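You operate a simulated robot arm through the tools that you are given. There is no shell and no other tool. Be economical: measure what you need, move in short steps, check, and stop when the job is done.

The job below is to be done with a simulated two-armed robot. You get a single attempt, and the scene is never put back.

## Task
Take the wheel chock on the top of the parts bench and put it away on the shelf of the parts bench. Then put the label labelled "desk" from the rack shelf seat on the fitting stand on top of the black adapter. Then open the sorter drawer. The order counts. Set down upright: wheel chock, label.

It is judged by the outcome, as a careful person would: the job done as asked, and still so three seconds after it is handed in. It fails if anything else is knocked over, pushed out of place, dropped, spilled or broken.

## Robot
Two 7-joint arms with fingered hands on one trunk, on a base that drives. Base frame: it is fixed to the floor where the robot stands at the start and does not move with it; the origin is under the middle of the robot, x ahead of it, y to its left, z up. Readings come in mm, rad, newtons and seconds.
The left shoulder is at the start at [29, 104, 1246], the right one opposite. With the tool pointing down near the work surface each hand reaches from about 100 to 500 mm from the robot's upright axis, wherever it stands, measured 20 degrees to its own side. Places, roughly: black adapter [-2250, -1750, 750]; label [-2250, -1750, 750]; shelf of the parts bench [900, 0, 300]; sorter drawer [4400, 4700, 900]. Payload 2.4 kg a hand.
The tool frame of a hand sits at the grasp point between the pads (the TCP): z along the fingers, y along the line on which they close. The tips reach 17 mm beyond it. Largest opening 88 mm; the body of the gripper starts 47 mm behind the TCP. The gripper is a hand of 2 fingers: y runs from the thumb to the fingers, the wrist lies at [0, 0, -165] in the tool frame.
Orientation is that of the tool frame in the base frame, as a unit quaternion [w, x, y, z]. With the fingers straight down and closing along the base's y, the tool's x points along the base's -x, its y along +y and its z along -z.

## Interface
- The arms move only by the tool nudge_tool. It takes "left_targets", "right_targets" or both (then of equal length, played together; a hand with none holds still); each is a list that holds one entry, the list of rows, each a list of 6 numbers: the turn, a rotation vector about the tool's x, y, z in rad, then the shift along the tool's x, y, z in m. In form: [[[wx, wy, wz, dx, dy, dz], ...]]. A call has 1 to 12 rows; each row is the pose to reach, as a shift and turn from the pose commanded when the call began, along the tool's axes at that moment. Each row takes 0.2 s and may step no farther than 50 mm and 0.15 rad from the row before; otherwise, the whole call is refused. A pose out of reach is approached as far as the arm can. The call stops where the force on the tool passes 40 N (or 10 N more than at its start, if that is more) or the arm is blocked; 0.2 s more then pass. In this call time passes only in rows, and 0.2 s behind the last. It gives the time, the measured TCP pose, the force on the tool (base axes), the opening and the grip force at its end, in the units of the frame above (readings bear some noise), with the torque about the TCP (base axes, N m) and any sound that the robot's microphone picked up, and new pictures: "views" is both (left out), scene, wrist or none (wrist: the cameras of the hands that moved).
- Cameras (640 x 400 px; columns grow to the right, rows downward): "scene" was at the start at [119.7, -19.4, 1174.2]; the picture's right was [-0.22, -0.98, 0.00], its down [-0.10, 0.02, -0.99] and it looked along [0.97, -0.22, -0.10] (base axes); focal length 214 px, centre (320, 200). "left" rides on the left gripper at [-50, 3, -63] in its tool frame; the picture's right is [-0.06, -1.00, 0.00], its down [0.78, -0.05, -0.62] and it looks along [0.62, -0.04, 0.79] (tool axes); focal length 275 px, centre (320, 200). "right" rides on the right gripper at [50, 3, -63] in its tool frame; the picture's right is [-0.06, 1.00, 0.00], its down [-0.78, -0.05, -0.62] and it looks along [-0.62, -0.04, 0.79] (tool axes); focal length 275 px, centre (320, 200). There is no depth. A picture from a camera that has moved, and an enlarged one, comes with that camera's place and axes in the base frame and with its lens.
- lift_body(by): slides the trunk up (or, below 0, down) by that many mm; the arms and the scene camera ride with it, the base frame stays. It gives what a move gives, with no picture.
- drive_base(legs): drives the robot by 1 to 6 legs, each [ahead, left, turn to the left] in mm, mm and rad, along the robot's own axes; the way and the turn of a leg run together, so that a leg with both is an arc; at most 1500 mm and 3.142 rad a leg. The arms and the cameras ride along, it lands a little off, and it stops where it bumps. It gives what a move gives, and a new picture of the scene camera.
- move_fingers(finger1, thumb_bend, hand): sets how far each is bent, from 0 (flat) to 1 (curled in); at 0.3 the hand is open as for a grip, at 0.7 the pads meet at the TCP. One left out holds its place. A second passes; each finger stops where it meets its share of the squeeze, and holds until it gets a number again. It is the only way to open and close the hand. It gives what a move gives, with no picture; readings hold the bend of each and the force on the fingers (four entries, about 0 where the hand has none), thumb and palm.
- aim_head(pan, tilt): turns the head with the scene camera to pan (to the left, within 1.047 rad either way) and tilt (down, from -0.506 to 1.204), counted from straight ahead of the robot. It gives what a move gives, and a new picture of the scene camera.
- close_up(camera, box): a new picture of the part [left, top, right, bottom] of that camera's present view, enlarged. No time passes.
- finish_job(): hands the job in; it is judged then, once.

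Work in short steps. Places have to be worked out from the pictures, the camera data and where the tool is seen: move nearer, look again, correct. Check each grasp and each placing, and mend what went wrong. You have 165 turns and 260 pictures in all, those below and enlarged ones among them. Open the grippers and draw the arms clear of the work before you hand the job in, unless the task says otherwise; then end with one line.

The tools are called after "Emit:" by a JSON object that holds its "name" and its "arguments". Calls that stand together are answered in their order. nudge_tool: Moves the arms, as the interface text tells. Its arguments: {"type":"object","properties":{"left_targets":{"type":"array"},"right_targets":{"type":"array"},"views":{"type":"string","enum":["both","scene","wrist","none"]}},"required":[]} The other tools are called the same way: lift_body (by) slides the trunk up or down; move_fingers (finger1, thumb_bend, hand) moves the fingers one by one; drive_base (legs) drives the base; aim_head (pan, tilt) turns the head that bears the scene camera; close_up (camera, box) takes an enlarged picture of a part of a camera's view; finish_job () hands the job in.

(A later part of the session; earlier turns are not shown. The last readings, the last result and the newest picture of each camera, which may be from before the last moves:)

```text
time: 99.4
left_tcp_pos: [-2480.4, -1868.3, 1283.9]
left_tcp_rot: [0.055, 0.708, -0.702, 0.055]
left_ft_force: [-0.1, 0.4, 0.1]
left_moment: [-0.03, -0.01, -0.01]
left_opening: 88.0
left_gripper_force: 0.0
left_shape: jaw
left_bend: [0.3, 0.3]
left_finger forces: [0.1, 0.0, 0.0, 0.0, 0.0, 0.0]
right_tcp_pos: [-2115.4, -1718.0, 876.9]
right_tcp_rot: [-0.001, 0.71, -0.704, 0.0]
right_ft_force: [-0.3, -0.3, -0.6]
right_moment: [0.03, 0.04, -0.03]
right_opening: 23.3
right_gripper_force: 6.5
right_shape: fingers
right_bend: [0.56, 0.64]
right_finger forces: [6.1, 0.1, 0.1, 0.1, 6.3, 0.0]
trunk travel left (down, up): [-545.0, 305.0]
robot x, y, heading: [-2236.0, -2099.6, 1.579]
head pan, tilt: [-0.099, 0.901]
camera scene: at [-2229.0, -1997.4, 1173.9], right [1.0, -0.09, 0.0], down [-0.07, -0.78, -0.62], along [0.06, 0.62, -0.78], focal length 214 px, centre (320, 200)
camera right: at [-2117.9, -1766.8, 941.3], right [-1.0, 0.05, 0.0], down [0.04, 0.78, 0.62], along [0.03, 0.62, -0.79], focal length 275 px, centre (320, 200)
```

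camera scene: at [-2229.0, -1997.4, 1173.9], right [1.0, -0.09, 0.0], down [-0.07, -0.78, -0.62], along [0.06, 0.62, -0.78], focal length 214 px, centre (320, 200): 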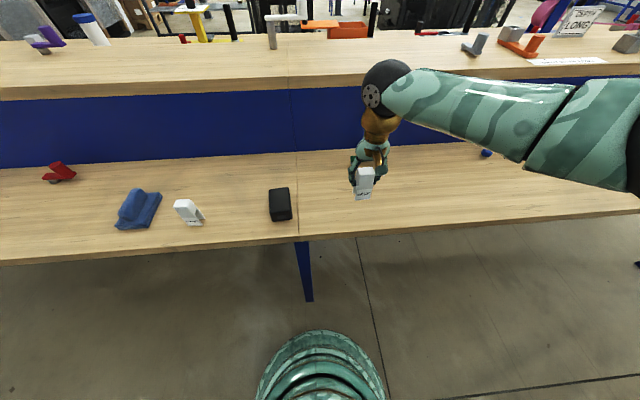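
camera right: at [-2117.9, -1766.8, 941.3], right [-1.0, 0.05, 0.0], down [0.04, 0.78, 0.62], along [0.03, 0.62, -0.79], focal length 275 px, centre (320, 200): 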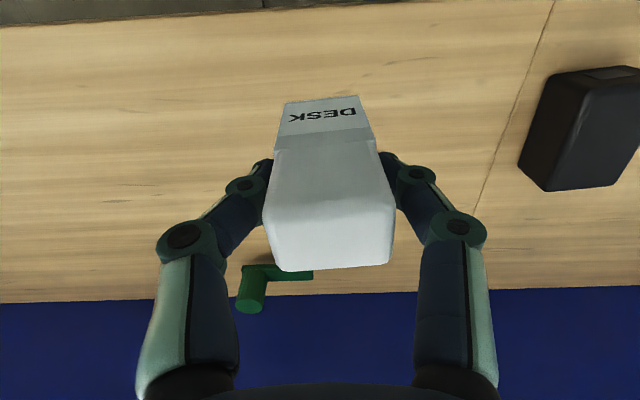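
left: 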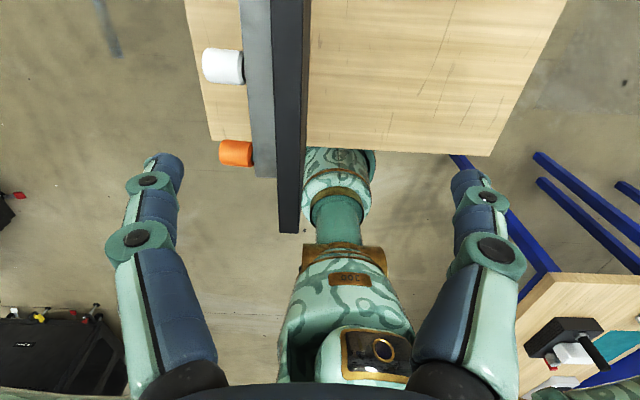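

The label is held upright. I carry it over the black adapter at this height.

Emit:
{"name": "nudge_tool", "arguments": {"right_targets": [[[0, 0, 0, -0.01, 0.044, 0], [0, 0, 0, -0.02, 0.089, 0], [0, 0, 0, -0.031, 0.133, 0], [0, 0, 0, -0.042, 0.177, 0]]]}}

Emit:
{"name": "close_up", "arguments": {"camera": "scene", "box": [230, 140, 350, 240]}}

```text
time: 100.4
left_tcp_pos: [-2481.5, -1868.6, 1284.9]
left_tcp_rot: [0.055, 0.708, -0.702, 0.054]
left_ft_force: [-0.1, 0.6, 0.0]
left_moment: [-0.01, -0.03, 0.0]
left_opening: 87.9
left_gripper_force: 0.1
left_shape: jaw
left_bend: [0.3, 0.3]
left_finger forces: [0.0, 0.0, 0.0, 0.0, 0.1, 0.1]
right_tcp_pos: [-2282.0, -1682.0, 880.5]
right_tcp_rot: [-0.001, 0.71, -0.704, 0.0]
right_ft_force: [-0.5, 0.1, 0.1]
right_moment: [-0.01, 0.01, 0.01]
right_opening: 23.3
right_gripper_force: 6.4
right_shape: fingers
right_bend: [0.56, 0.64]
right_finger forces: [6.2, 0.1, 0.0, 0.0, 6.1, 0.1]
right hand out of reach, approached as far as the arm can: row 4
trunk travel left (down, up): [-545.0, 305.0]
robot x, y, heading: [-2238.2, -2099.5, 1.575]
head pan, tilt: [-0.099, 0.901]
camera scene: at [-2228.7, -1997.5, 1173.9], right [1.0, -0.09, 0.0], down [-0.07, -0.78, -0.62], along [0.06, 0.62, -0.78], focal length 214 px, centre (320, 200)
camera right: at [-2284.4, -1732.0, 945.1], right [-1.0, 0.05, 0.0], down [0.04, 0.78, 0.62], along [0.03, 0.62, -0.78], focal length 275 px, centre (320, 200)
```

scene: 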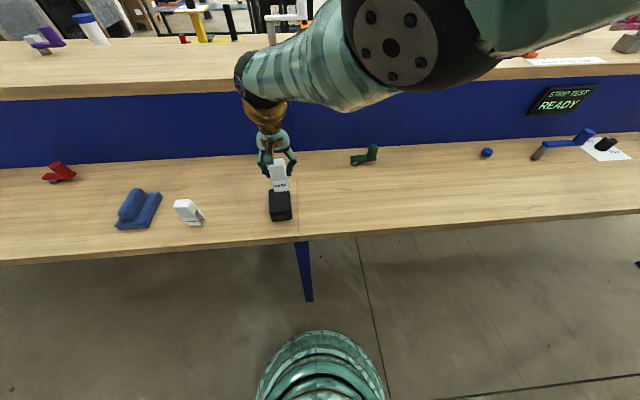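
right: 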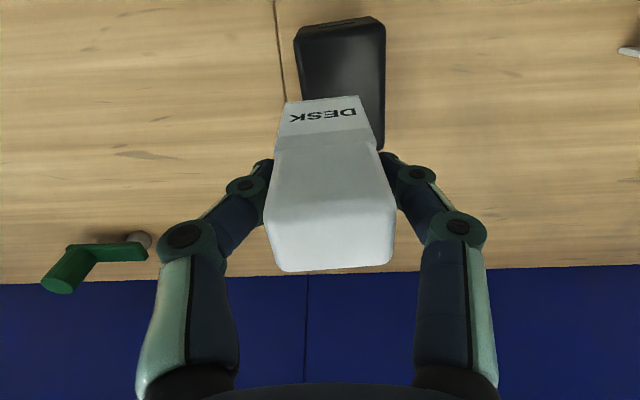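

```text
4.00 times, centred on (290, 190) of scene
camera zoom: at [-2228.7, -1997.5, 1173.9], right [1.0, -0.09, 0.0], down [-0.07, -0.78, -0.62], along [0.06, 0.62, -0.78], focal length 858 px, centre (440, 240)
```

zoom: 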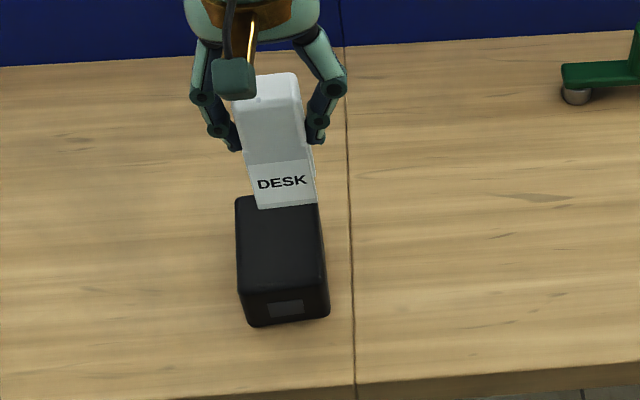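

The arm is at its limit crossing over. I bring the hand 60 mm back right and then shift the base left by 60 mm.

Emit:
{"name": "nudge_tool", "arguments": {"right_targets": [[[0, 0, 0, 0.001, -0.03, 0], [0, 0, 0, 0.002, -0.06, 0]]], "views": "none"}}

Emit:
{"name": "drive_base", "arguments": {"legs": [[0, 60, 0]]}}

Emit:
{"name": "close_up", "arguments": {"camera": "right", "box": [160, 0, 480, 200]}}

Emit:
{"name": "close_up", "arguments": {"camera": "scene", "box": [260, 140, 420, 240]}}

```text
time: 101.0
left_tcp_pos: [-2481.7, -1867.8, 1285.2]
left_tcp_rot: [0.055, 0.707, -0.702, 0.055]
left_ft_force: [-1.2, 0.5, 1.3]
left_moment: [0.0, 0.01, 0.0]
left_opening: 88.1
left_gripper_force: 0.1
left_shape: jaw
left_bend: [0.3, 0.3]
left_finger forces: [0.1, 0.0, 0.0, 0.0, 0.0, 0.0]
right_tcp_pos: [-2221.6, -1685.3, 879.9]
right_tcp_rot: [0.0, 0.71, -0.704, 0.0]
right_ft_force: [0.7, 0.4, 0.7]
right_moment: [0.02, 0.0, -0.03]
right_opening: 23.2
right_gripper_force: 6.1
right_shape: fingers
right_bend: [0.56, 0.64]
right_finger forces: [6.1, 0.1, 0.0, 0.1, 6.1, 0.0]
trunk travel left (down, up): [-545.0, 305.0]
robot x, y, heading: [-2238.9, -2100.4, 1.576]
head pan, tilt: [-0.099, 0.901]
```

```text
time: 102.0
left_tcp_pos: [-2541.7, -1870.0, 1285.0]
left_tcp_rot: [0.054, 0.708, -0.702, 0.056]
left_ft_force: [0.0, -0.1, -0.4]
left_moment: [0.0, 0.03, 0.0]
left_opening: 88.1
left_gripper_force: 0.1
left_shape: jaw
left_bend: [0.3, 0.3]
left_finger forces: [0.0, 0.1, 0.0, 0.0, 0.1, 0.1]
right_tcp_pos: [-2282.7, -1686.0, 880.3]
right_tcp_rot: [-0.001, 0.71, -0.704, 0.001]
right_ft_force: [-0.2, -0.6, -0.5]
right_moment: [0.01, -0.02, -0.03]
right_opening: 23.2
right_gripper_force: 5.4
right_shape: fingers
right_bend: [0.56, 0.64]
right_finger forces: [6.1, 0.0, 0.1, 0.1, 6.2, 0.0]
trunk travel left (down, up): [-545.0, 305.0]
robot x, y, heading: [-2296.7, -2102.0, 1.577]
head pan, tilt: [-0.099, 0.901]
camera scene: at [-2289.8, -1997.7, 1173.9], right [1.0, -0.09, 0.0], down [-0.07, -0.78, -0.62], along [0.06, 0.62, -0.78], focal length 214 px, centre (320, 200)
```

scene: 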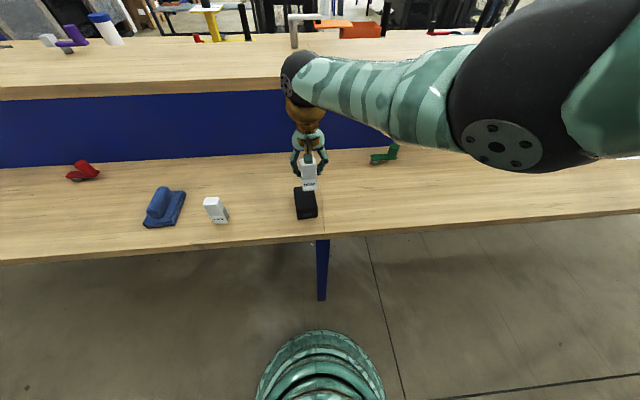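

```text
2.00 times, centred on (320, 100) of right
camera zoom: at [-2284.6, -1734.1, 944.0], right [-1.0, 0.05, 0.0], down [0.04, 0.78, 0.62], along [0.04, 0.62, -0.79], focal length 551 px, centre (320, 400)
```

zoom: 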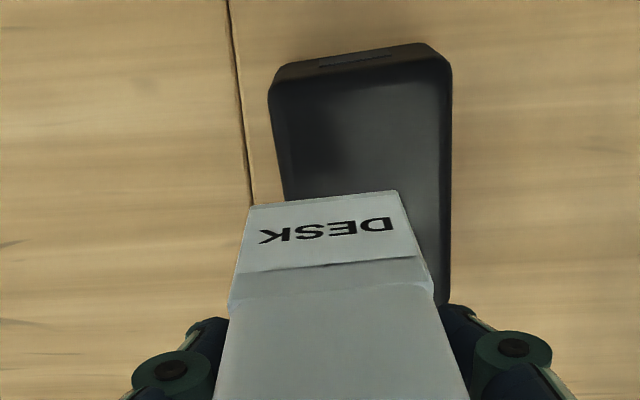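

```text
4.00 times, centred on (340, 190) of scene
camera zoom: at [-2289.8, -1997.7, 1173.9], right [1.0, -0.09, 0.0], down [-0.07, -0.78, -0.62], along [0.06, 0.62, -0.78], focal length 858 px, centre (240, 240)
```

zoom: 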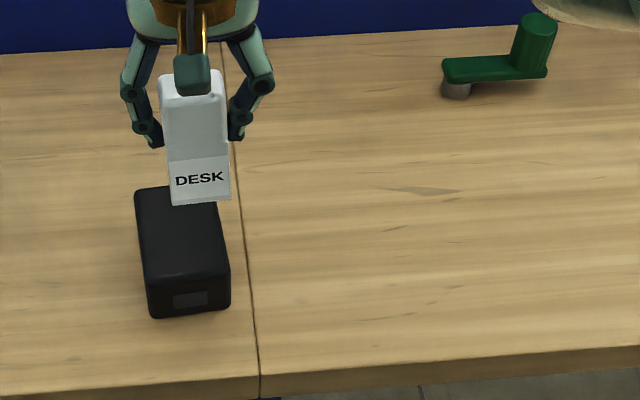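

The label centre is ≈[-2282,-1683], the adapter top centre ≈[-2295,-1675]. I correct by (-12.5,+8) and lower 40 mm.

Emit:
{"name": "nudge_tool", "arguments": {"right_targets": [[[0, 0, 0, -0.008, 0.0125, 0], [0, 0, 0, -0.008, 0.0125, 0.02], [0, 0, 0, -0.008, 0.0125, 0.04]]], "views": "none"}}

Emit:
{"name": "close_up", "arguments": {"camera": "right", "box": [160, 0, 480, 200]}}

Emit:
{"name": "close_up", "arguments": {"camera": "scene", "box": [260, 140, 380, 240]}}

```text
time: 102.8
left_tcp_pos: [-2540.7, -1867.0, 1285.6]
left_tcp_rot: [0.055, 0.707, -0.703, 0.056]
left_ft_force: [0.5, 0.5, 0.6]
left_moment: [0.01, -0.02, -0.02]
left_opening: 88.0
left_gripper_force: 0.0
left_shape: jaw
left_bend: [0.3, 0.3]
left_finger forces: [0.1, 0.0, 0.0, 0.0, 0.0, 0.0]
right_tcp_pos: [-2289.8, -1684.5, 845.1]
right_tcp_rot: [-0.001, 0.71, -0.704, 0.001]
right_ft_force: [0.7, -0.3, -0.3]
right_moment: [-0.01, 0.0, 0.0]
right_opening: 23.0
right_gripper_force: 5.7
right_shape: fingers
right_bend: [0.56, 0.64]
right_finger forces: [6.1, 0.1, 0.0, 0.0, 6.1, 0.0]
right hand out of reach, approached as far as the arm can: row 3
trunk travel left (down, up): [-545.0, 305.0]
robot x, y, heading: [-2296.1, -2099.0, 1.579]
head pan, tilt: [-0.099, 0.901]
```

```text
2.00 times, centred on (320, 100) of right
camera zoom: at [-2292.0, -1733.7, 909.0], right [-1.0, 0.05, 0.0], down [0.04, 0.78, 0.62], along [0.03, 0.62, -0.79], focal length 551 px, centre (320, 400)
```

zoom: 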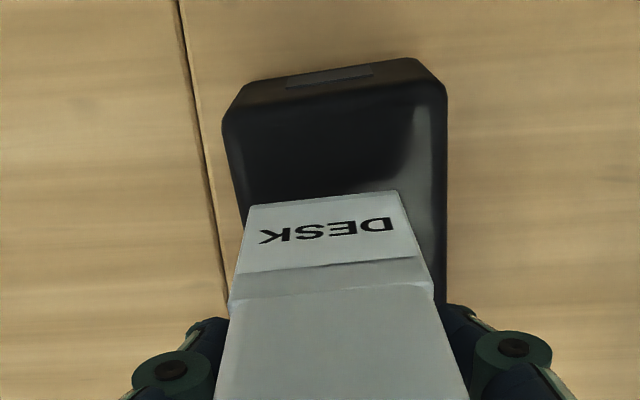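

```text
4.00 times, centred on (320, 190) of scene
camera zoom: at [-2288.6, -1997.7, 1173.9], right [1.0, -0.09, 0.0], down [-0.07, -0.78, -0.62], along [0.06, 0.62, -0.78], focal length 858 px, centre (320, 240)
```

zoom: 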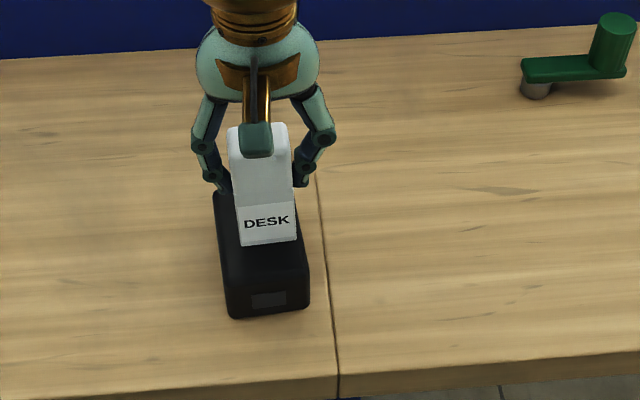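

The arm is again at its limit, with the label bottom ~12 mm above the adapter. I raise 20 mm, draw the hand back, and bring the base 60 mm left and 30 mm ahead.

Emit:
{"name": "nudge_tool", "arguments": {"right_targets": [[[0, 0, 0, 0, 0, -0.02], [0, 0, 0, 0.012, -0.027, -0.02], [0, 0, 0, 0.023, -0.055, -0.02]]], "views": "none"}}

Emit:
{"name": "drive_base", "arguments": {"legs": [[30, 60, 0]]}}

Emit:
{"name": "close_up", "arguments": {"camera": "right", "box": [160, 0, 480, 200]}}

```text
time: 103.6
left_tcp_pos: [-2540.4, -1868.2, 1284.9]
left_tcp_rot: [0.054, 0.708, -0.702, 0.056]
left_ft_force: [-0.2, -1.1, 0.1]
left_moment: [-0.02, 0.03, -0.02]
left_opening: 88.1
left_gripper_force: 0.0
left_shape: jaw
left_bend: [0.3, 0.3]
left_finger forces: [0.1, 0.1, 0.0, 0.1, 0.1, 0.0]
right_tcp_pos: [-2234.5, -1707.8, 865.4]
right_tcp_rot: [-0.001, 0.71, -0.704, 0.0]
right_ft_force: [-0.9, 0.3, -0.7]
right_moment: [0.0, -0.02, -0.02]
right_opening: 23.0
right_gripper_force: 6.2
right_shape: fingers
right_bend: [0.56, 0.64]
right_finger forces: [6.1, 0.0, 0.0, 0.1, 6.1, 0.1]
trunk travel left (down, up): [-545.0, 305.0]
robot x, y, heading: [-2296.4, -2102.8, 1.578]
head pan, tilt: [-0.099, 0.901]
```

```text
time: 104.6
left_tcp_pos: [-2602.3, -1838.9, 1284.0]
left_tcp_rot: [0.054, 0.708, -0.702, 0.056]
left_ft_force: [0.7, 1.3, -0.6]
left_moment: [-0.03, 0.01, 0.04]
left_opening: 87.9
left_gripper_force: 0.1
left_shape: jaw
left_bend: [0.3, 0.3]
left_finger forces: [0.1, 0.0, 0.0, 0.1, 0.1, 0.0]
right_tcp_pos: [-2296.5, -1677.2, 865.4]
right_tcp_rot: [0.0, 0.71, -0.705, 0.001]
right_ft_force: [-0.6, -0.2, -0.8]
right_moment: [0.01, 0.0, -0.03]
right_opening: 23.0
right_gripper_force: 5.6
right_shape: fingers
right_bend: [0.56, 0.64]
right_finger forces: [6.1, 0.0, 0.1, 0.0, 6.1, 0.0]
trunk travel left (down, up): [-545.0, 305.0]
robot x, y, heading: [-2356.4, -2069.0, 1.58]
head pan, tilt: [-0.099, 0.901]
camera scene: at [-2350.1, -1968.0, 1173.9], right [1.0, -0.09, 0.0], down [-0.07, -0.78, -0.62], along [0.06, 0.62, -0.78], focal length 214 px, centre (320, 200)
```

scene: 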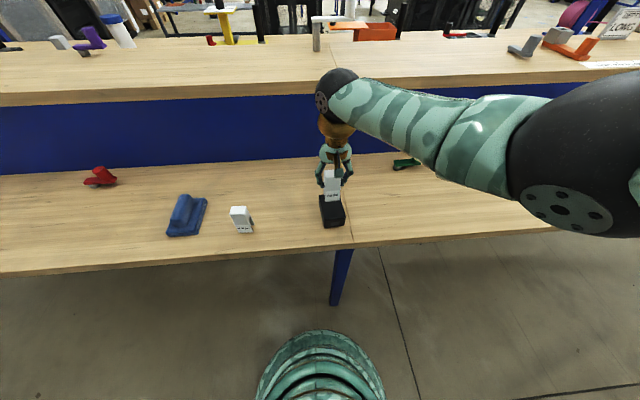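

```text
2.00 times, centred on (320, 100) of right
camera zoom: at [-2299.4, -1725.9, 929.2], right [-1.0, 0.05, 0.0], down [0.04, 0.78, 0.62], along [0.04, 0.62, -0.79], focal length 551 px, centre (320, 400)
```

zoom: 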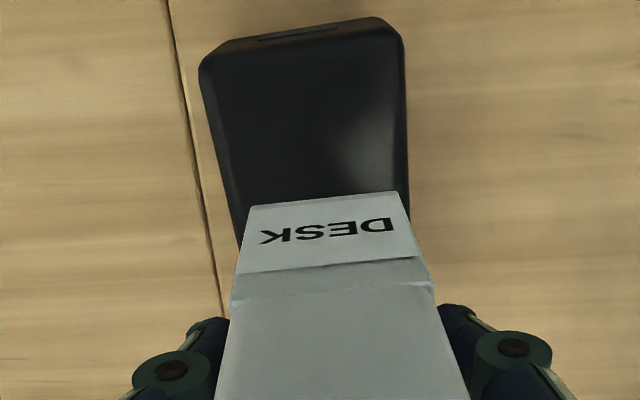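

Now centred within 2-3 mm. I lower 30 mm, then finish to contact in small steps.

Emit:
{"name": "nudge_tool", "arguments": {"right_targets": [[[0, 0, 0, 0, -0.002, 0.012], [0, 0, 0, 0, -0.002, 0.024], [0, 0, 0, 0, -0.002, 0.028], [0, 0, 0, 0, -0.002, 0.03]]], "views": "none"}}

Emit:
{"name": "close_up", "arguments": {"camera": "scene", "box": [280, 150, 384, 240]}}

```text
time: 105.6
left_tcp_pos: [-2600.4, -1839.4, 1284.6]
left_tcp_rot: [0.055, 0.708, -0.702, 0.055]
left_ft_force: [-0.6, 0.8, -0.1]
left_moment: [-0.02, 0.0, -0.04]
left_opening: 88.2
left_gripper_force: 0.1
left_shape: jaw
left_bend: [0.3, 0.3]
left_finger forces: [0.1, 0.0, 0.0, 0.0, 0.0, 0.0]
right_tcp_pos: [-2294.8, -1676.8, 836.9]
right_tcp_rot: [-0.001, 0.709, -0.705, 0.001]
right_ft_force: [-0.2, -0.1, 1.6]
right_moment: [0.0, 0.0, 0.0]
right_opening: 23.2
right_gripper_force: 6.5
right_shape: fingers
right_bend: [0.56, 0.64]
right_finger forces: [6.2, 0.1, 0.0, 0.0, 6.5, 0.0]
trunk travel left (down, up): [-545.0, 305.0]
robot x, y, heading: [-2357.5, -2072.0, 1.583]
head pan, tilt: [-0.099, 0.901]
```

```text
4.44 times, centred on (332, 195) of scene
camera zoom: at [-2349.1, -1968.5, 1173.9], right [1.0, -0.09, 0.0], down [-0.07, -0.78, -0.62], along [0.06, 0.62, -0.78], focal length 953 px, centre (267, 222)
```

zoom: 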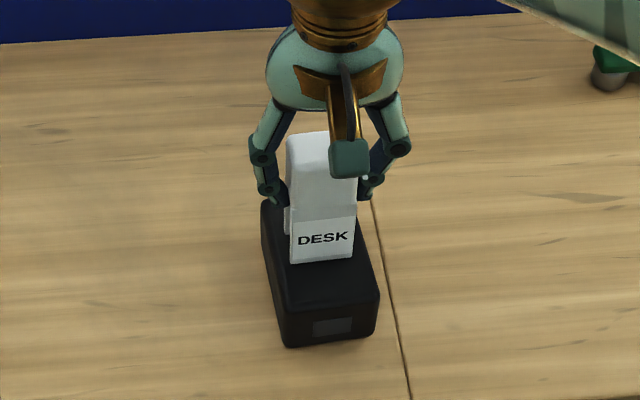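

Force rose to +1.6 N, so contact is just starting. One more millimetre.

Emit:
{"name": "nudge_tool", "arguments": {"right_targets": [[[0, 0, 0, 0, 0, 0.001]]], "views": "wrist"}}

```text
time: 106.0
left_tcp_pos: [-2599.8, -1839.4, 1284.4]
left_tcp_rot: [0.054, 0.707, -0.703, 0.056]
left_ft_force: [0.5, -0.3, -0.8]
left_moment: [-0.02, 0.0, -0.02]
left_opening: 87.7
left_gripper_force: 0.1
left_shape: jaw
left_bend: [0.3, 0.3]
left_finger forces: [0.0, 0.1, 0.1, 0.1, 0.0, 0.0]
right_tcp_pos: [-2294.4, -1677.2, 834.6]
right_tcp_rot: [0.0, 0.71, -0.704, -0.001]
right_ft_force: [1.0, -0.1, 5.7]
right_moment: [-0.01, -0.01, -0.02]
right_opening: 23.2
right_gripper_force: 7.2
right_shape: fingers
right_bend: [0.57, 0.64]
right_finger forces: [6.1, 0.0, 0.1, 0.1, 7.6, 0.1]
trunk travel left (down, up): [-545.0, 305.0]
robot x, y, heading: [-2353.6, -2071.8, 1.582]
head pan, tilt: [-0.099, 0.901]
camera right: at [-2297.2, -1726.0, 899.4], right [-1.0, 0.05, 0.0], down [0.04, 0.78, 0.62], along [0.03, 0.62, -0.78], focal length 275 px, centre (320, 200)
```

right: 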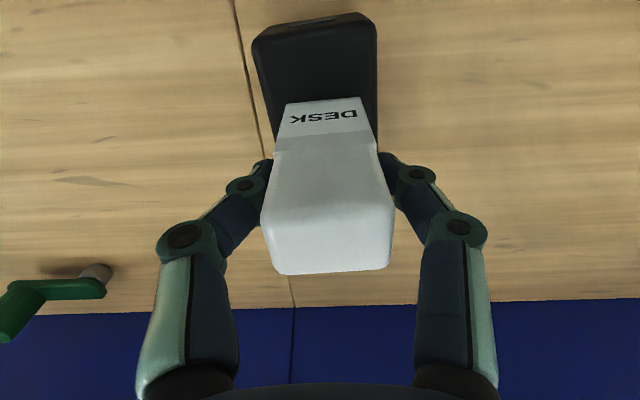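

It rests on the adapter. I release gently, then open wider and rise.

Emit:
{"name": "move_fingers", "arguments": {"hand": "right", "finger1": 0.51, "thumb_bend": 0.58}}

Emit:
{"name": "move_fingers", "arguments": {"hand": "right", "finger1": 0.4, "thumb_bend": 0.4}}

Emit:
{"name": "close_up", "arguments": {"camera": "scene", "box": [280, 150, 384, 240]}}

```text
time: 107.0
left_tcp_pos: [-2601.4, -1839.8, 1286.1]
left_tcp_rot: [0.054, 0.707, -0.703, 0.055]
left_ft_force: [0.8, -0.2, 0.5]
left_moment: [0.0, -0.03, -0.04]
left_opening: 87.8
left_gripper_force: 0.0
left_shape: jaw
left_bend: [0.3, 0.3]
left_finger forces: [0.0, 0.0, 0.0, 0.0, 0.0, 0.1]
right_tcp_pos: [-2294.7, -1676.6, 835.0]
right_tcp_rot: [-0.001, 0.71, -0.705, 0.001]
right_ft_force: [0.8, 0.3, -0.4]
right_moment: [0.01, -0.01, 0.01]
right_opening: 29.6
right_gripper_force: 0.0
right_shape: fingers
right_bend: [0.51, 0.57]
right_finger forces: [0.0, 0.0, 0.1, 0.0, 0.0, 0.1]
trunk travel left (down, up): [-545.0, 305.0]
robot x, y, heading: [-2355.8, -2072.7, 1.575]
head pan, tilt: [-0.099, 0.901]
```

```text
time: 108.0
left_tcp_pos: [-2600.9, -1838.8, 1285.3]
left_tcp_rot: [0.054, 0.707, -0.703, 0.056]
left_ft_force: [0.2, 0.5, 0.1]
left_moment: [-0.03, -0.01, -0.02]
left_opening: 87.8
left_gripper_force: 0.1
left_shape: jaw
left_bend: [0.3, 0.3]
left_finger forces: [0.0, 0.0, 0.0, 0.1, 0.0, 0.0]
right_tcp_pos: [-2294.0, -1677.1, 835.5]
right_tcp_rot: [0.0, 0.709, -0.705, 0.001]
right_ft_force: [0.4, 0.0, -0.2]
right_moment: [0.01, 0.01, -0.01]
right_opening: 61.5
right_gripper_force: 0.0
right_shape: fingers
right_bend: [0.4, 0.4]
right_finger forces: [0.1, 0.0, 0.0, 0.0, 0.0, 0.0]
trunk travel left (down, up): [-545.0, 305.0]
robot x, y, heading: [-2355.6, -2072.1, 1.585]
head pan, tilt: [-0.099, 0.901]
```

```text
4.44 times, centred on (332, 195) of scene
camera zoom: at [-2349.1, -1968.4, 1173.9], right [1.0, -0.09, 0.0], down [-0.07, -0.78, -0.62], along [0.06, 0.62, -0.78], focal length 953 px, centre (267, 222)
```

zoom: 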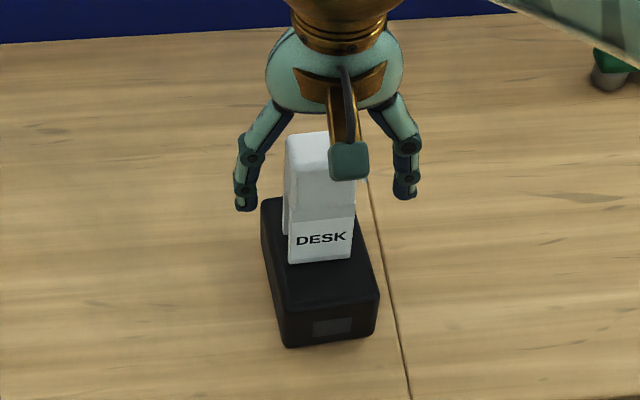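

Standing free on the adapter. I raise the hand straight up 120 mm and check.

Emit:
{"name": "nudge_tool", "arguments": {"right_targets": [[[0, 0, 0, 0, 0, -0.03], [0, 0, 0, 0, 0, -0.06], [0, 0, 0, 0, 0, -0.1], [0, 0, 0, 0, 0, -0.14]]], "views": "wrist"}}

Emit:
{"name": "close_up", "arguments": {"camera": "scene", "box": [280, 150, 384, 240]}}

```text
time: 109.0
left_tcp_pos: [-2600.8, -1840.0, 1284.8]
left_tcp_rot: [0.054, 0.707, -0.703, 0.055]
left_ft_force: [-0.3, 0.5, -0.4]
left_moment: [0.01, -0.04, -0.01]
left_opening: 87.6
left_gripper_force: 0.0
left_shape: jaw
left_bend: [0.3, 0.3]
left_finger forces: [0.0, 0.1, 0.0, 0.0, 0.1, 0.0]
right_tcp_pos: [-2296.2, -1677.7, 976.5]
right_tcp_rot: [0.0, 0.71, -0.704, 0.001]
right_ft_force: [0.4, -1.0, -0.7]
right_moment: [0.02, -0.04, -0.02]
right_opening: 61.6
right_gripper_force: 0.1
right_shape: fingers
right_bend: [0.4, 0.4]
right_finger forces: [0.0, 0.0, 0.0, 0.0, 0.0, 0.0]
trunk travel left (down, up): [-545.0, 305.0]
robot x, y, heading: [-2355.7, -2072.4, 1.579]
head pan, tilt: [-0.099, 0.901]
camera right: at [-2298.3, -1726.8, 1040.8], right [-1.0, 0.05, 0.0], down [0.04, 0.78, 0.62], along [0.03, 0.62, -0.79], focal length 275 px, centre (320, 200)
```

right: 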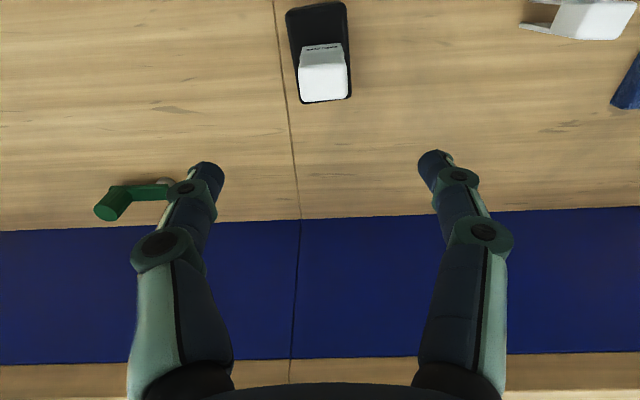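

```text
4.44 times, centred on (332, 195) of scene
camera zoom: at [-2349.1, -1968.4, 1173.9], right [1.0, -0.09, 0.0], down [-0.07, -0.78, -0.62], along [0.06, 0.62, -0.78], focal length 953 px, centre (267, 222)
```

zoom: 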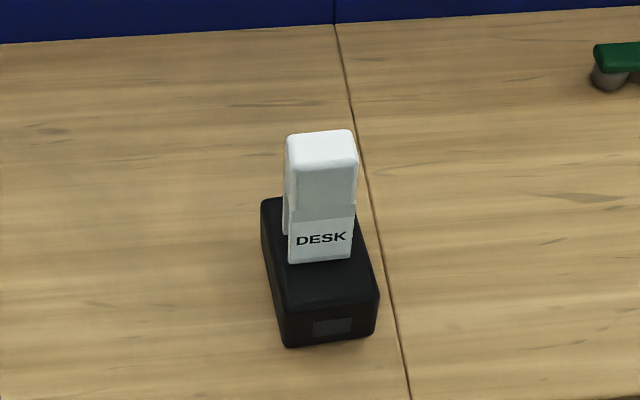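

Label done. Now to the sorter: I back away, turn toward +x and drive out of the aisle.

Emit:
{"name": "drive_base", "arguments": {"legs": [[-300, 0, 0], [0, 0, -1.58], [1400, 0, 0], [1400, 0, 0]]}}

Emit:
{"name": "aim_head", "arguments": {"pan": 0.4, "tilt": 0.2}}

```text
time: 128.1
left_tcp_pos: [697.1, -2019.9, 1285.8]
left_tcp_rot: [-0.077, -0.029, 0.997, -0.002]
left_ft_force: [0.5, 0.2, 0.2]
left_moment: [-0.02, 0.03, 0.0]
left_opening: 87.8
left_gripper_force: 0.1
left_shape: jaw
left_bend: [0.3, 0.3]
left_finger forces: [0.0, 0.1, 0.0, 0.1, 0.0, 0.1]
right_tcp_pos: [873.8, -2317.6, 976.9]
right_tcp_rot: [0.0, -0.029, 1.0, -0.001]
right_ft_force: [0.4, -0.2, 0.4]
right_moment: [0.0, 0.01, -0.01]
right_opening: 61.4
right_gripper_force: 0.0
right_shape: fingers
right_bend: [0.4, 0.4]
right_finger forces: [0.0, 0.1, 0.0, 0.0, 0.0, 0.0]
trunk travel left (down, up): [-545.0, 305.0]
robot x, y, heading: [478.9, -2275.6, 0.058]
head pan, tilt: [-0.099, 0.901]
camera scene: at [581.5, -2276.7, 1173.9], right [-0.04, -1.0, 0.0], down [-0.78, 0.03, -0.62], along [0.62, -0.03, -0.78], focal length 214 px, centre (320, 200)
```

scene: 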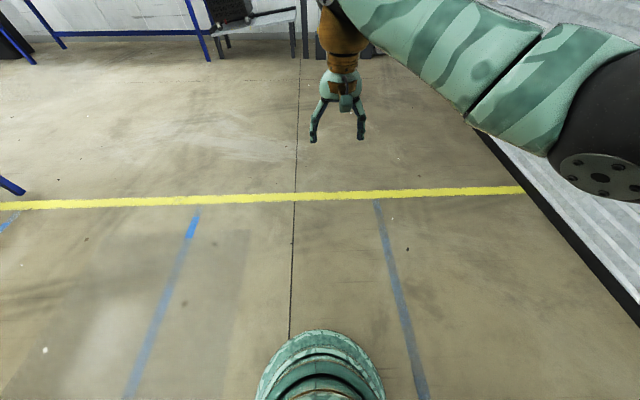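

```text
time: 129.2
left_tcp_pos: [697.2, -2021.0, 1284.8]
left_tcp_rot: [-0.078, -0.029, 0.997, -0.002]
left_ft_force: [-0.4, 0.7, -0.5]
left_moment: [0.02, 0.01, -0.03]
left_opening: 88.0
left_gripper_force: 0.0
left_shape: jaw
left_bend: [0.3, 0.3]
left_finger forces: [0.1, 0.0, 0.0, 0.0, 0.0, 0.0]
right_tcp_pos: [875.5, -2316.8, 976.5]
right_tcp_rot: [-0.001, -0.029, 1.0, -0.001]
right_ft_force: [-0.3, 0.1, -0.5]
right_moment: [0.05, -0.02, -0.01]
right_opening: 61.1
right_gripper_force: 0.1
right_shape: fingers
right_bend: [0.4, 0.4]
right_finger forces: [0.1, 0.1, 0.0, 0.0, 0.0, 0.0]
trunk travel left (down, up): [-545.0, 305.0]
robot x, y, heading: [476.1, -2278.1, 0.058]
head pan, tilt: [0.4, 0.201]
camera scene: at [589.6, -2232.4, 1235.4], right [0.44, -0.9, 0.0], down [-0.18, -0.09, -0.98], along [0.88, 0.43, -0.2], focal length 214 px, centre (320, 200)
```

scene: 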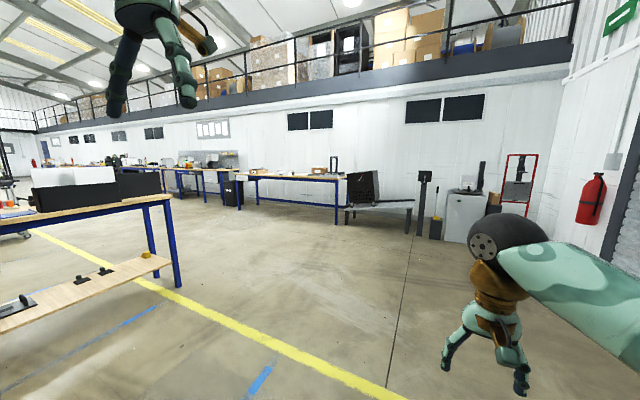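

The sorter lies along the far wall (x≈4400). I drive across to about [3000,-1000] and turn to face +y.

Emit:
{"name": "drive_base", "arguments": {"legs": [[1297, 565, 0], [1297, 565, 0], [0, 0, 1.3]]}}

Emit:
{"name": "aim_head", "arguments": {"pan": 0, "tilt": 0.2}}

```text
time: 146.1
left_tcp_pos: [2833.4, -775.6, 1284.9]
left_tcp_rot: [-0.061, -0.623, 0.778, -0.049]
left_ft_force: [-0.2, -0.2, -0.1]
left_moment: [-0.03, 0.02, -0.01]
left_opening: 87.9
left_gripper_force: 0.1
left_shape: jaw
left_bend: [0.3, 0.3]
left_finger forces: [0.0, 0.0, 0.1, 0.0, 0.0, 0.0]
right_tcp_pos: [3167.4, -687.4, 975.6]
right_tcp_rot: [0.0, -0.626, 0.78, -0.001]
right_ft_force: [0.6, -0.2, 0.1]
right_moment: [0.01, 0.03, -0.01]
right_opening: 61.2
right_gripper_force: 0.1
right_shape: fingers
right_bend: [0.4, 0.4]
right_finger forces: [0.0, 0.1, 0.1, 0.0, 0.1, 0.1]
trunk travel left (down, up): [-545.0, 305.0]
robot x, y, heading: [3023.3, -1059.6, 1.35]
head pan, tilt: [0.4, 0.201]
camera scene: at [3010.3, -938.4, 1235.5], right [0.98, 0.18, 0.0], down [0.04, -0.2, -0.98], along [-0.18, 0.96, -0.2], focal length 214 px, centre (320, 200)
```

scene: 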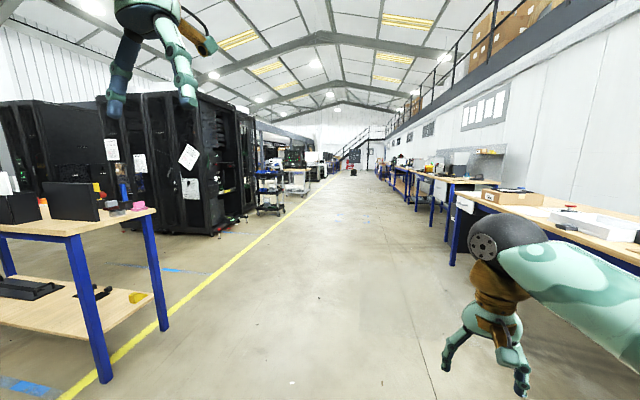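

```text
time: 147.0
left_tcp_pos: [2834.0, -776.1, 1284.5]
left_tcp_rot: [-0.061, -0.623, 0.778, -0.048]
left_ft_force: [-0.5, 0.3, 0.9]
left_moment: [-0.02, -0.01, 0.01]
left_opening: 87.8
left_gripper_force: 0.0
left_shape: jaw
left_bend: [0.3, 0.3]
left_finger forces: [0.0, 0.0, 0.0, 0.0, 0.0, 0.0]
right_tcp_pos: [3167.7, -687.5, 976.1]
right_tcp_rot: [0.0, -0.625, 0.781, -0.001]
right_ft_force: [-0.2, 0.2, 0.7]
right_moment: [0.02, 0.0, -0.01]
right_opening: 61.4
right_gripper_force: 0.0
right_shape: fingers
right_bend: [0.4, 0.4]
right_finger forces: [0.0, 0.0, 0.0, 0.1, 0.0, 0.0]
trunk travel left (down, up): [-545.0, 305.0]
robot x, y, heading: [3020.6, -1058.3, 1.354]
head pan, tilt: [0.0, 0.201]
camera scene: at [3047.3, -939.1, 1235.5], right [0.98, -0.22, 0.0], down [-0.04, -0.19, -0.98], along [0.21, 0.96, -0.2], focal length 214 px, centre (320, 200)
```

scene: 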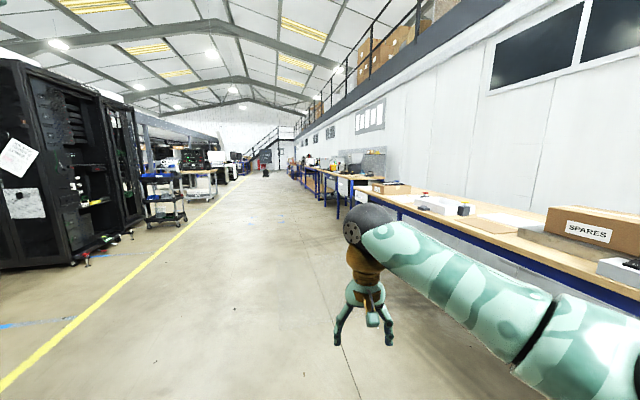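

The corridor along x≈3050 is free. I drive 4200 mm up it and look for the sorter.

Emit:
{"name": "drive_base", "arguments": {"legs": [[0, 0, 0.217], [1400, 0, 0], [1400, 0, 0], [1400, 0, 0]]}}

Emit:
{"name": "aim_head", "arguments": {"pan": -0.6, "tilt": 0.3}}

```text
time: 168.0
left_tcp_pos: [2802.6, 3400.6, 1284.3]
left_tcp_rot: [-0.055, -0.705, 0.705, -0.054]
left_ft_force: [-0.6, 0.2, 0.6]
left_moment: [0.01, 0.01, 0.0]
left_opening: 88.0
left_gripper_force: 0.0
left_shape: jaw
left_bend: [0.3, 0.3]
left_finger forces: [0.0, 0.0, 0.2, 0.0, 0.0, 0.1]
right_tcp_pos: [3108.8, 3560.5, 975.3]
right_tcp_rot: [0.001, -0.707, 0.707, -0.001]
right_ft_force: [-0.1, 1.0, 0.6]
right_moment: [0.05, -0.03, 0.0]
right_opening: 61.6
right_gripper_force: 0.1
right_shape: fingers
right_bend: [0.4, 0.4]
right_finger forces: [0.0, 0.0, 0.0, 0.0, 0.0, 0.1]
trunk travel left (down, up): [-545.0, 305.0]
robot x, y, heading: [3044.9, 3164.2, 1.572]
head pan, tilt: [0.0, 0.201]
camera scene: at [3045.9, 3288.2, 1235.4], right [1.0, 0.0, 0.0], down [0.0, -0.2, -0.98], along [0.0, 0.98, -0.2], focal length 214 px, centre (320, 200)
```

scene: 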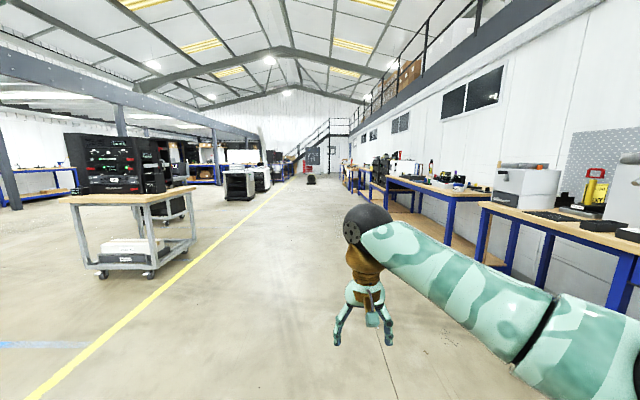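

```text
time: 169.0
left_tcp_pos: [2803.1, 3400.3, 1284.5]
left_tcp_rot: [0.055, 0.705, -0.705, 0.055]
left_ft_force: [0.4, -0.6, 0.5]
left_moment: [-0.01, 0.0, 0.02]
left_opening: 88.0
left_gripper_force: 0.0
left_shape: jaw
left_bend: [0.3, 0.3]
left_finger forces: [0.0, 0.0, 0.0, 0.1, 0.0, 0.0]
right_tcp_pos: [3109.3, 3560.7, 976.6]
right_tcp_rot: [0.001, -0.706, 0.708, -0.001]
right_ft_force: [1.1, -0.4, -0.3]
right_moment: [0.0, 0.02, -0.01]
right_opening: 61.3
right_gripper_force: 0.0
right_shape: fingers
right_bend: [0.4, 0.4]
right_finger forces: [0.1, 0.0, 0.0, 0.0, 0.1, 0.0]
trunk travel left (down, up): [-545.0, 305.0]
robot x, y, heading: [3043.4, 3166.1, 1.569]
head pan, tilt: [-0.6, 0.3]
camera scene: at [3098.6, 3271.9, 1226.2], right [0.82, -0.57, 0.0], down [-0.17, -0.24, -0.96], along [0.54, 0.79, -0.3], focal length 214 px, centre (320, 200)
```

scene: 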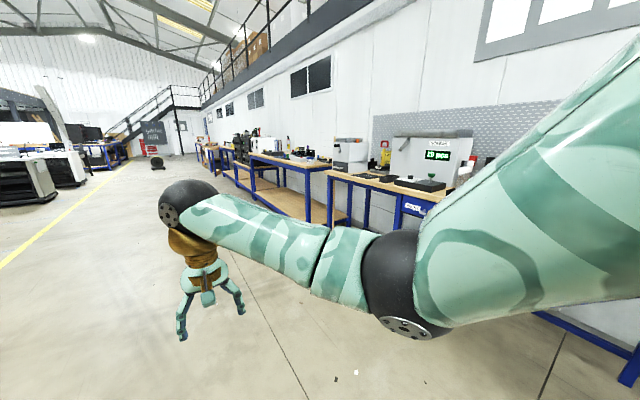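

A machine with a display stands on the bench there; I zoom.

Emit:
{"name": "close_up", "arguments": {"camera": "scene", "box": [240, 110, 480, 230]}}

```text
2.67 times, centred on (360, 170) of scene
camera zoom: at [3098.6, 3271.9, 1226.2], right [0.82, -0.57, 0.0], down [-0.17, -0.24, -0.96], along [0.54, 0.79, -0.3], focal length 572 px, centre (213, 280)
```

zoom: 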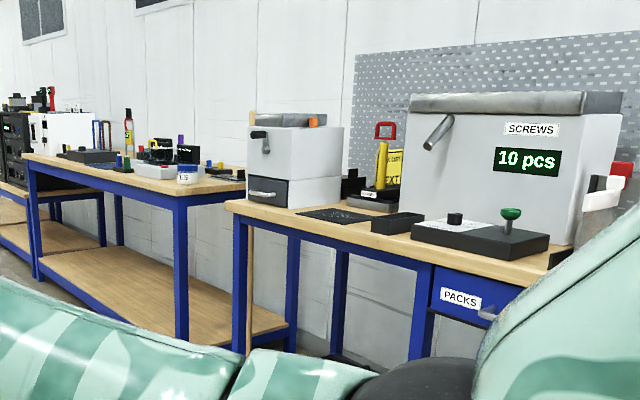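

The white box with a black drawer and handle at the left of that table looks like the sorter. I drive to y≈4700 and face it.

Emit:
{"name": "drive_base", "arguments": {"legs": [[1480, 0, 0], [0, 0, -1.57]]}}

Emit:
{"name": "aim_head", "arguments": {"pan": 0, "tilt": 0.3}}

Emit:
{"name": "close_up", "arguments": {"camera": "scene", "box": [200, 100, 440, 250]}}

```text
time: 180.1
left_tcp_pos: [3284.1, 4890.6, 1284.0]
left_tcp_rot: [-0.078, -0.001, 0.997, 0.0]
left_ft_force: [0.7, -1.3, 0.7]
left_moment: [0.01, -0.04, -0.01]
left_opening: 88.1
left_gripper_force: 0.1
left_shape: jaw
left_bend: [0.3, 0.3]
left_finger forces: [0.1, 0.0, 0.0, 0.0, 0.1, 0.1]
right_tcp_pos: [3444.3, 4582.8, 975.7]
right_tcp_rot: [0.0, -0.001, 1.0, -0.001]
right_ft_force: [-0.5, 0.3, -0.2]
right_moment: [-0.02, 0.03, 0.01]
right_opening: 61.2
right_gripper_force: 0.1
right_shape: fingers
right_bend: [0.4, 0.4]
right_finger forces: [0.0, 0.1, 0.0, 0.1, 0.1, 0.1]
trunk travel left (down, up): [-545.0, 305.0]
robot x, y, heading: [3047.9, 4647.6, 0.003]
head pan, tilt: [-0.6, 0.3]
camera scene: at [3156.6, 4595.3, 1226.2], right [-0.56, -0.83, 0.0], down [-0.24, 0.17, -0.96], along [0.79, -0.54, -0.3], focal length 214 px, centre (320, 200)
```

scene: 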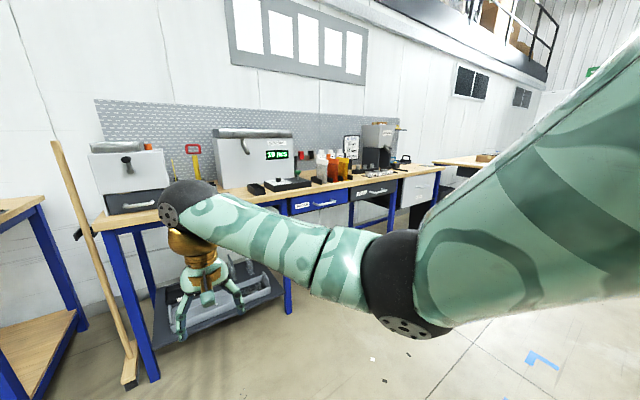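

```text
time: 181.1
left_tcp_pos: [3283.9, 4890.7, 1284.0]
left_tcp_rot: [-0.077, 0.0, 0.997, 0.0]
left_ft_force: [-0.3, 0.1, 0.3]
left_moment: [0.0, 0.02, 0.01]
left_opening: 88.0
left_gripper_force: 0.1
left_shape: jaw
left_bend: [0.3, 0.3]
left_finger forces: [0.0, 0.0, 0.0, 0.0, 0.0, 0.2]
right_tcp_pos: [3445.0, 4584.9, 976.4]
right_tcp_rot: [0.0, -0.001, 1.0, -0.001]
right_ft_force: [-0.5, 1.0, 0.9]
right_moment: [0.03, -0.01, -0.02]
right_opening: 61.4
right_gripper_force: 0.0
right_shape: fingers
right_bend: [0.4, 0.4]
right_finger forces: [0.1, 0.0, 0.0, 0.0, 0.1, 0.0]
trunk travel left (down, up): [-545.0, 305.0]
robot x, y, heading: [3049.6, 4648.8, 0.006]
head pan, tilt: [0.0, 0.3]
camera scene: at [3172.8, 4648.0, 1226.2], right [0.0, -1.0, 0.0], down [-0.3, 0.0, -0.96], along [0.96, 0.0, -0.3], focal length 214 px, centre (320, 200)
```

scene: 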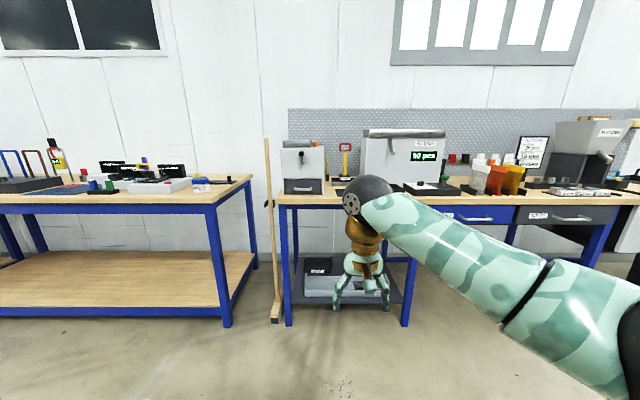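

```text
2.67 times, centred on (320, 175) of scene
camera zoom: at [3172.8, 4648.0, 1226.2], right [0.0, -1.0, 0.0], down [-0.3, 0.0, -0.96], along [0.96, 0.0, -0.3], focal length 572 px, centre (320, 267)
```

zoom: 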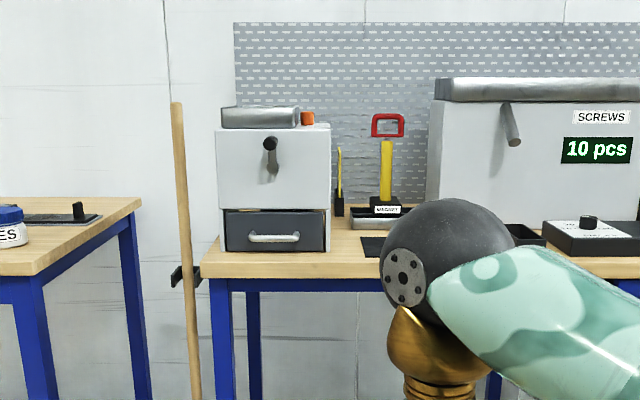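

The drawer handle is around [4350,4750,918]. I drive to about [3700,4850] so it lies ahead of my right hand.

Emit:
{"name": "drive_base", "arguments": {"legs": [[650, 200, 0]]}}

Emit:
{"name": "nudge_tool", "arguments": {"right_targets": [[[0, -0.142, 0, 0, 0, -0.01], [0, -0.284, 0, 0, 0, -0.02], [0, -0.426, 0, 0, 0, -0.03], [0, -0.568, 0, 0, 0, -0.04], [0, -0.71, 0, 0, 0, -0.05], [0, -0.852, 0, 0, 0, -0.06], [0, -0.994, 0, 0, 0, -0.07], [0, -1.134, 0, 0, 0, -0.08]]]}}

Emit:
{"name": "close_up", "arguments": {"camera": "scene", "box": [240, 100, 440, 225]}}

```text
time: 184.9
left_tcp_pos: [3945.3, 5087.4, 1284.1]
left_tcp_rot: [-0.078, 0.006, 0.997, 0.0]
left_ft_force: [0.4, -0.8, -0.2]
left_moment: [0.0, 0.0, 0.01]
left_opening: 87.7
left_gripper_force: 0.1
left_shape: jaw
left_bend: [0.3, 0.3]
left_finger forces: [0.0, 0.0, 0.0, 0.1, 0.0, 0.0]
right_tcp_pos: [4100.8, 4777.9, 975.7]
right_tcp_rot: [0.0, 0.006, 1.0, -0.001]
right_ft_force: [-0.4, -0.4, 0.8]
right_moment: [0.03, 0.02, -0.02]
right_opening: 61.4
right_gripper_force: 0.0
right_shape: fingers
right_bend: [0.4, 0.4]
right_finger forces: [0.0, 0.0, 0.1, 0.1, 0.0, 0.0]
trunk travel left (down, up): [-545.0, 305.0]
robot x, y, heading: [3707.1, 4852.5, -0.013]
head pan, tilt: [0.0, 0.3]
camera scene: at [3829.3, 4846.3, 1226.1], right [-0.01, -1.0, 0.0], down [-0.3, 0.0, -0.96], along [0.96, -0.01, -0.3], focal length 214 px, centre (320, 200)
```

scene: 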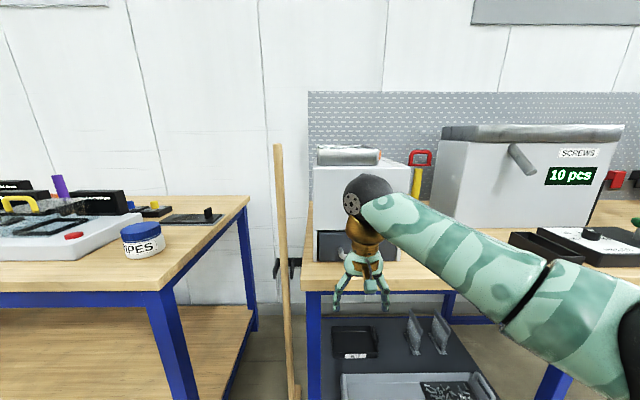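

```text
time: 186.7
left_tcp_pos: [3944.4, 5086.0, 1283.9]
left_tcp_rot: [-0.078, 0.006, 0.997, -0.001]
left_ft_force: [0.7, -0.5, 0.7]
left_moment: [0.02, 0.0, -0.01]
left_opening: 87.8
left_gripper_force: 0.1
left_shape: jaw
left_bend: [0.3, 0.3]
left_finger forces: [0.0, 0.1, 0.1, 0.1, 0.0, 0.0]
right_tcp_pos: [4100.0, 4777.9, 1055.7]
right_tcp_rot: [0.538, 0.005, 0.843, -0.004]
right_ft_force: [0.6, -0.3, -0.3]
right_moment: [0.01, 0.0, 0.03]
right_opening: 61.4
right_gripper_force: 0.1
right_shape: fingers
right_bend: [0.4, 0.4]
right_finger forces: [0.0, 0.0, 0.0, 0.0, 0.1, 0.0]
trunk travel left (down, up): [-545.0, 305.0]
robot x, y, heading: [3708.9, 4848.5, -0.007]
head pan, tilt: [0.0, 0.3]
camera scene: at [3828.8, 4846.2, 1226.2], right [-0.01, -1.0, 0.0], down [-0.3, 0.0, -0.96], along [0.96, -0.01, -0.3], focal length 214 px, centre (320, 200)
camera right: at [4021.8, 4782.8, 1038.3], right [0.04, 1.0, 0.06], down [-0.23, -0.05, 0.97], along [0.97, -0.05, 0.23], focal length 275 px, centre (320, 200)
```

scene: 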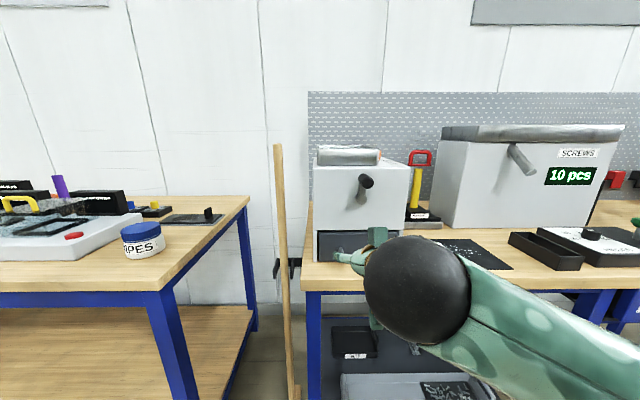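
right: 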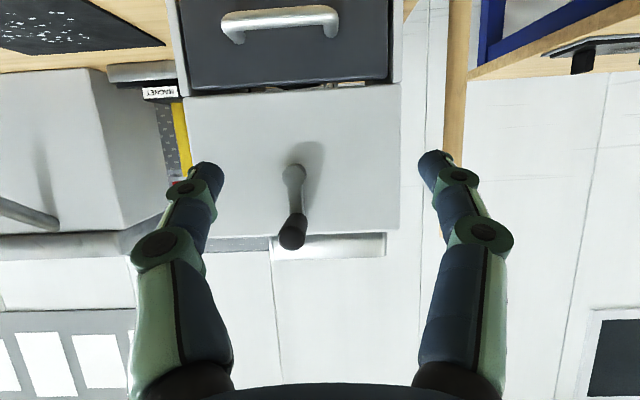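

```text
3.20 times, centred on (340, 162) of scene
camera zoom: at [3828.8, 4846.2, 1226.2], right [-0.01, -1.0, 0.0], down [-0.3, 0.0, -0.96], along [0.96, -0.01, -0.3], focal length 686 px, centre (256, 320)
```

zoom: 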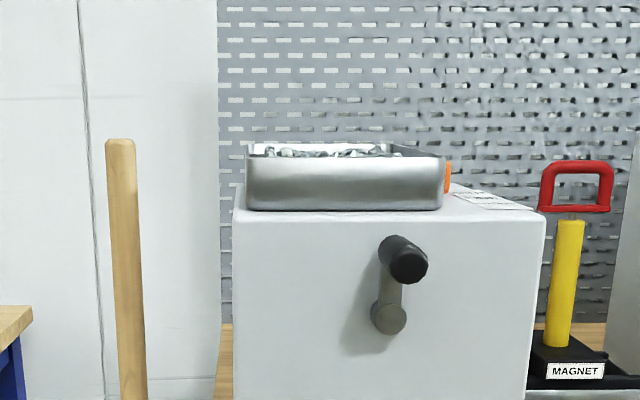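

Two views put the handle bar near [4290,4743,938], ~100 mm long. I roll the hand 90° so the fingers close vertically.

Emit:
{"name": "nudge_tool", "arguments": {"right_targets": [[[0, 0, 0.143, 0, 0, 0], [0, 0, 0.286, 0, 0, 0], [0, 0, 0.429, 0, 0, 0], [0, 0, 0.572, 0, 0, 0], [0, 0, 0.715, 0, 0, 0], [0, 0, 0.858, 0, 0, 0], [0, 0, 1.001, 0, 0, 0], [0, 0, 1.144, 0, 0, 0], [0, 0, 1.287, 0, 0, 0], [0, 0, 1.43, 0, 0, 0], [0, 0, 1.571, 0, 0, 0]]]}}

```text
time: 189.1
left_tcp_pos: [3945.1, 5085.9, 1284.5]
left_tcp_rot: [-0.077, 0.006, 0.997, 0.0]
left_ft_force: [-0.4, 0.4, 0.0]
left_moment: [-0.07, -0.03, 0.01]
left_opening: 87.9
left_gripper_force: 0.1
left_shape: jaw
left_bend: [0.3, 0.3]
left_finger forces: [0.1, 0.0, 0.0, 0.0, 0.0, 0.1]
right_tcp_pos: [4100.9, 4764.7, 1054.9]
right_tcp_rot: [0.401, 0.587, 0.602, 0.363]
right_ft_force: [-0.7, -0.7, 0.7]
right_moment: [0.02, 0.0, 0.0]
right_opening: 61.4
right_gripper_force: 0.1
right_shape: fingers
right_bend: [0.4, 0.4]
right_finger forces: [0.1, 0.1, 0.1, 0.1, 0.1, 0.0]
trunk travel left (down, up): [-545.0, 305.0]
robot x, y, heading: [3705.4, 4845.0, -0.013]
head pan, tilt: [0.0, 0.3]
camera scene: at [3828.9, 4846.1, 1226.2], right [-0.01, -1.0, 0.0], down [-0.3, 0.0, -0.96], along [0.96, -0.01, -0.3], focal length 214 px, centre (320, 200)
camera right: at [4045.9, 4816.9, 1081.6], right [0.41, -0.02, 0.91], down [-0.59, -0.77, 0.26], along [0.69, -0.64, -0.33], focal length 275 px, centre (320, 200)
```

scene: 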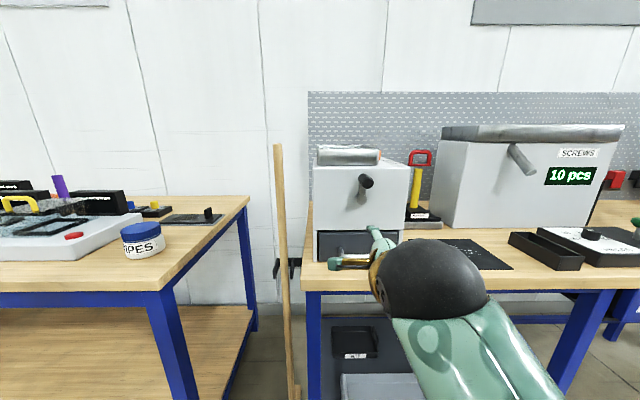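
right: 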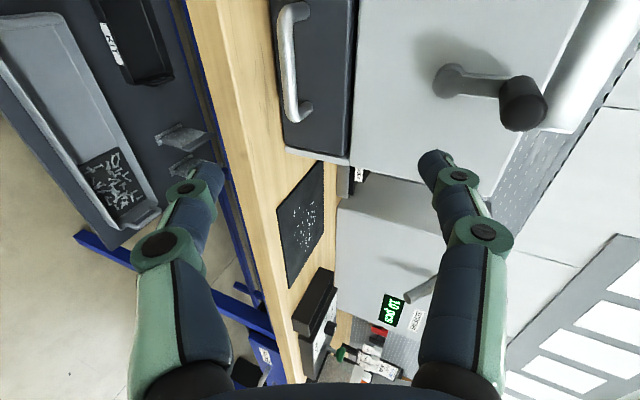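

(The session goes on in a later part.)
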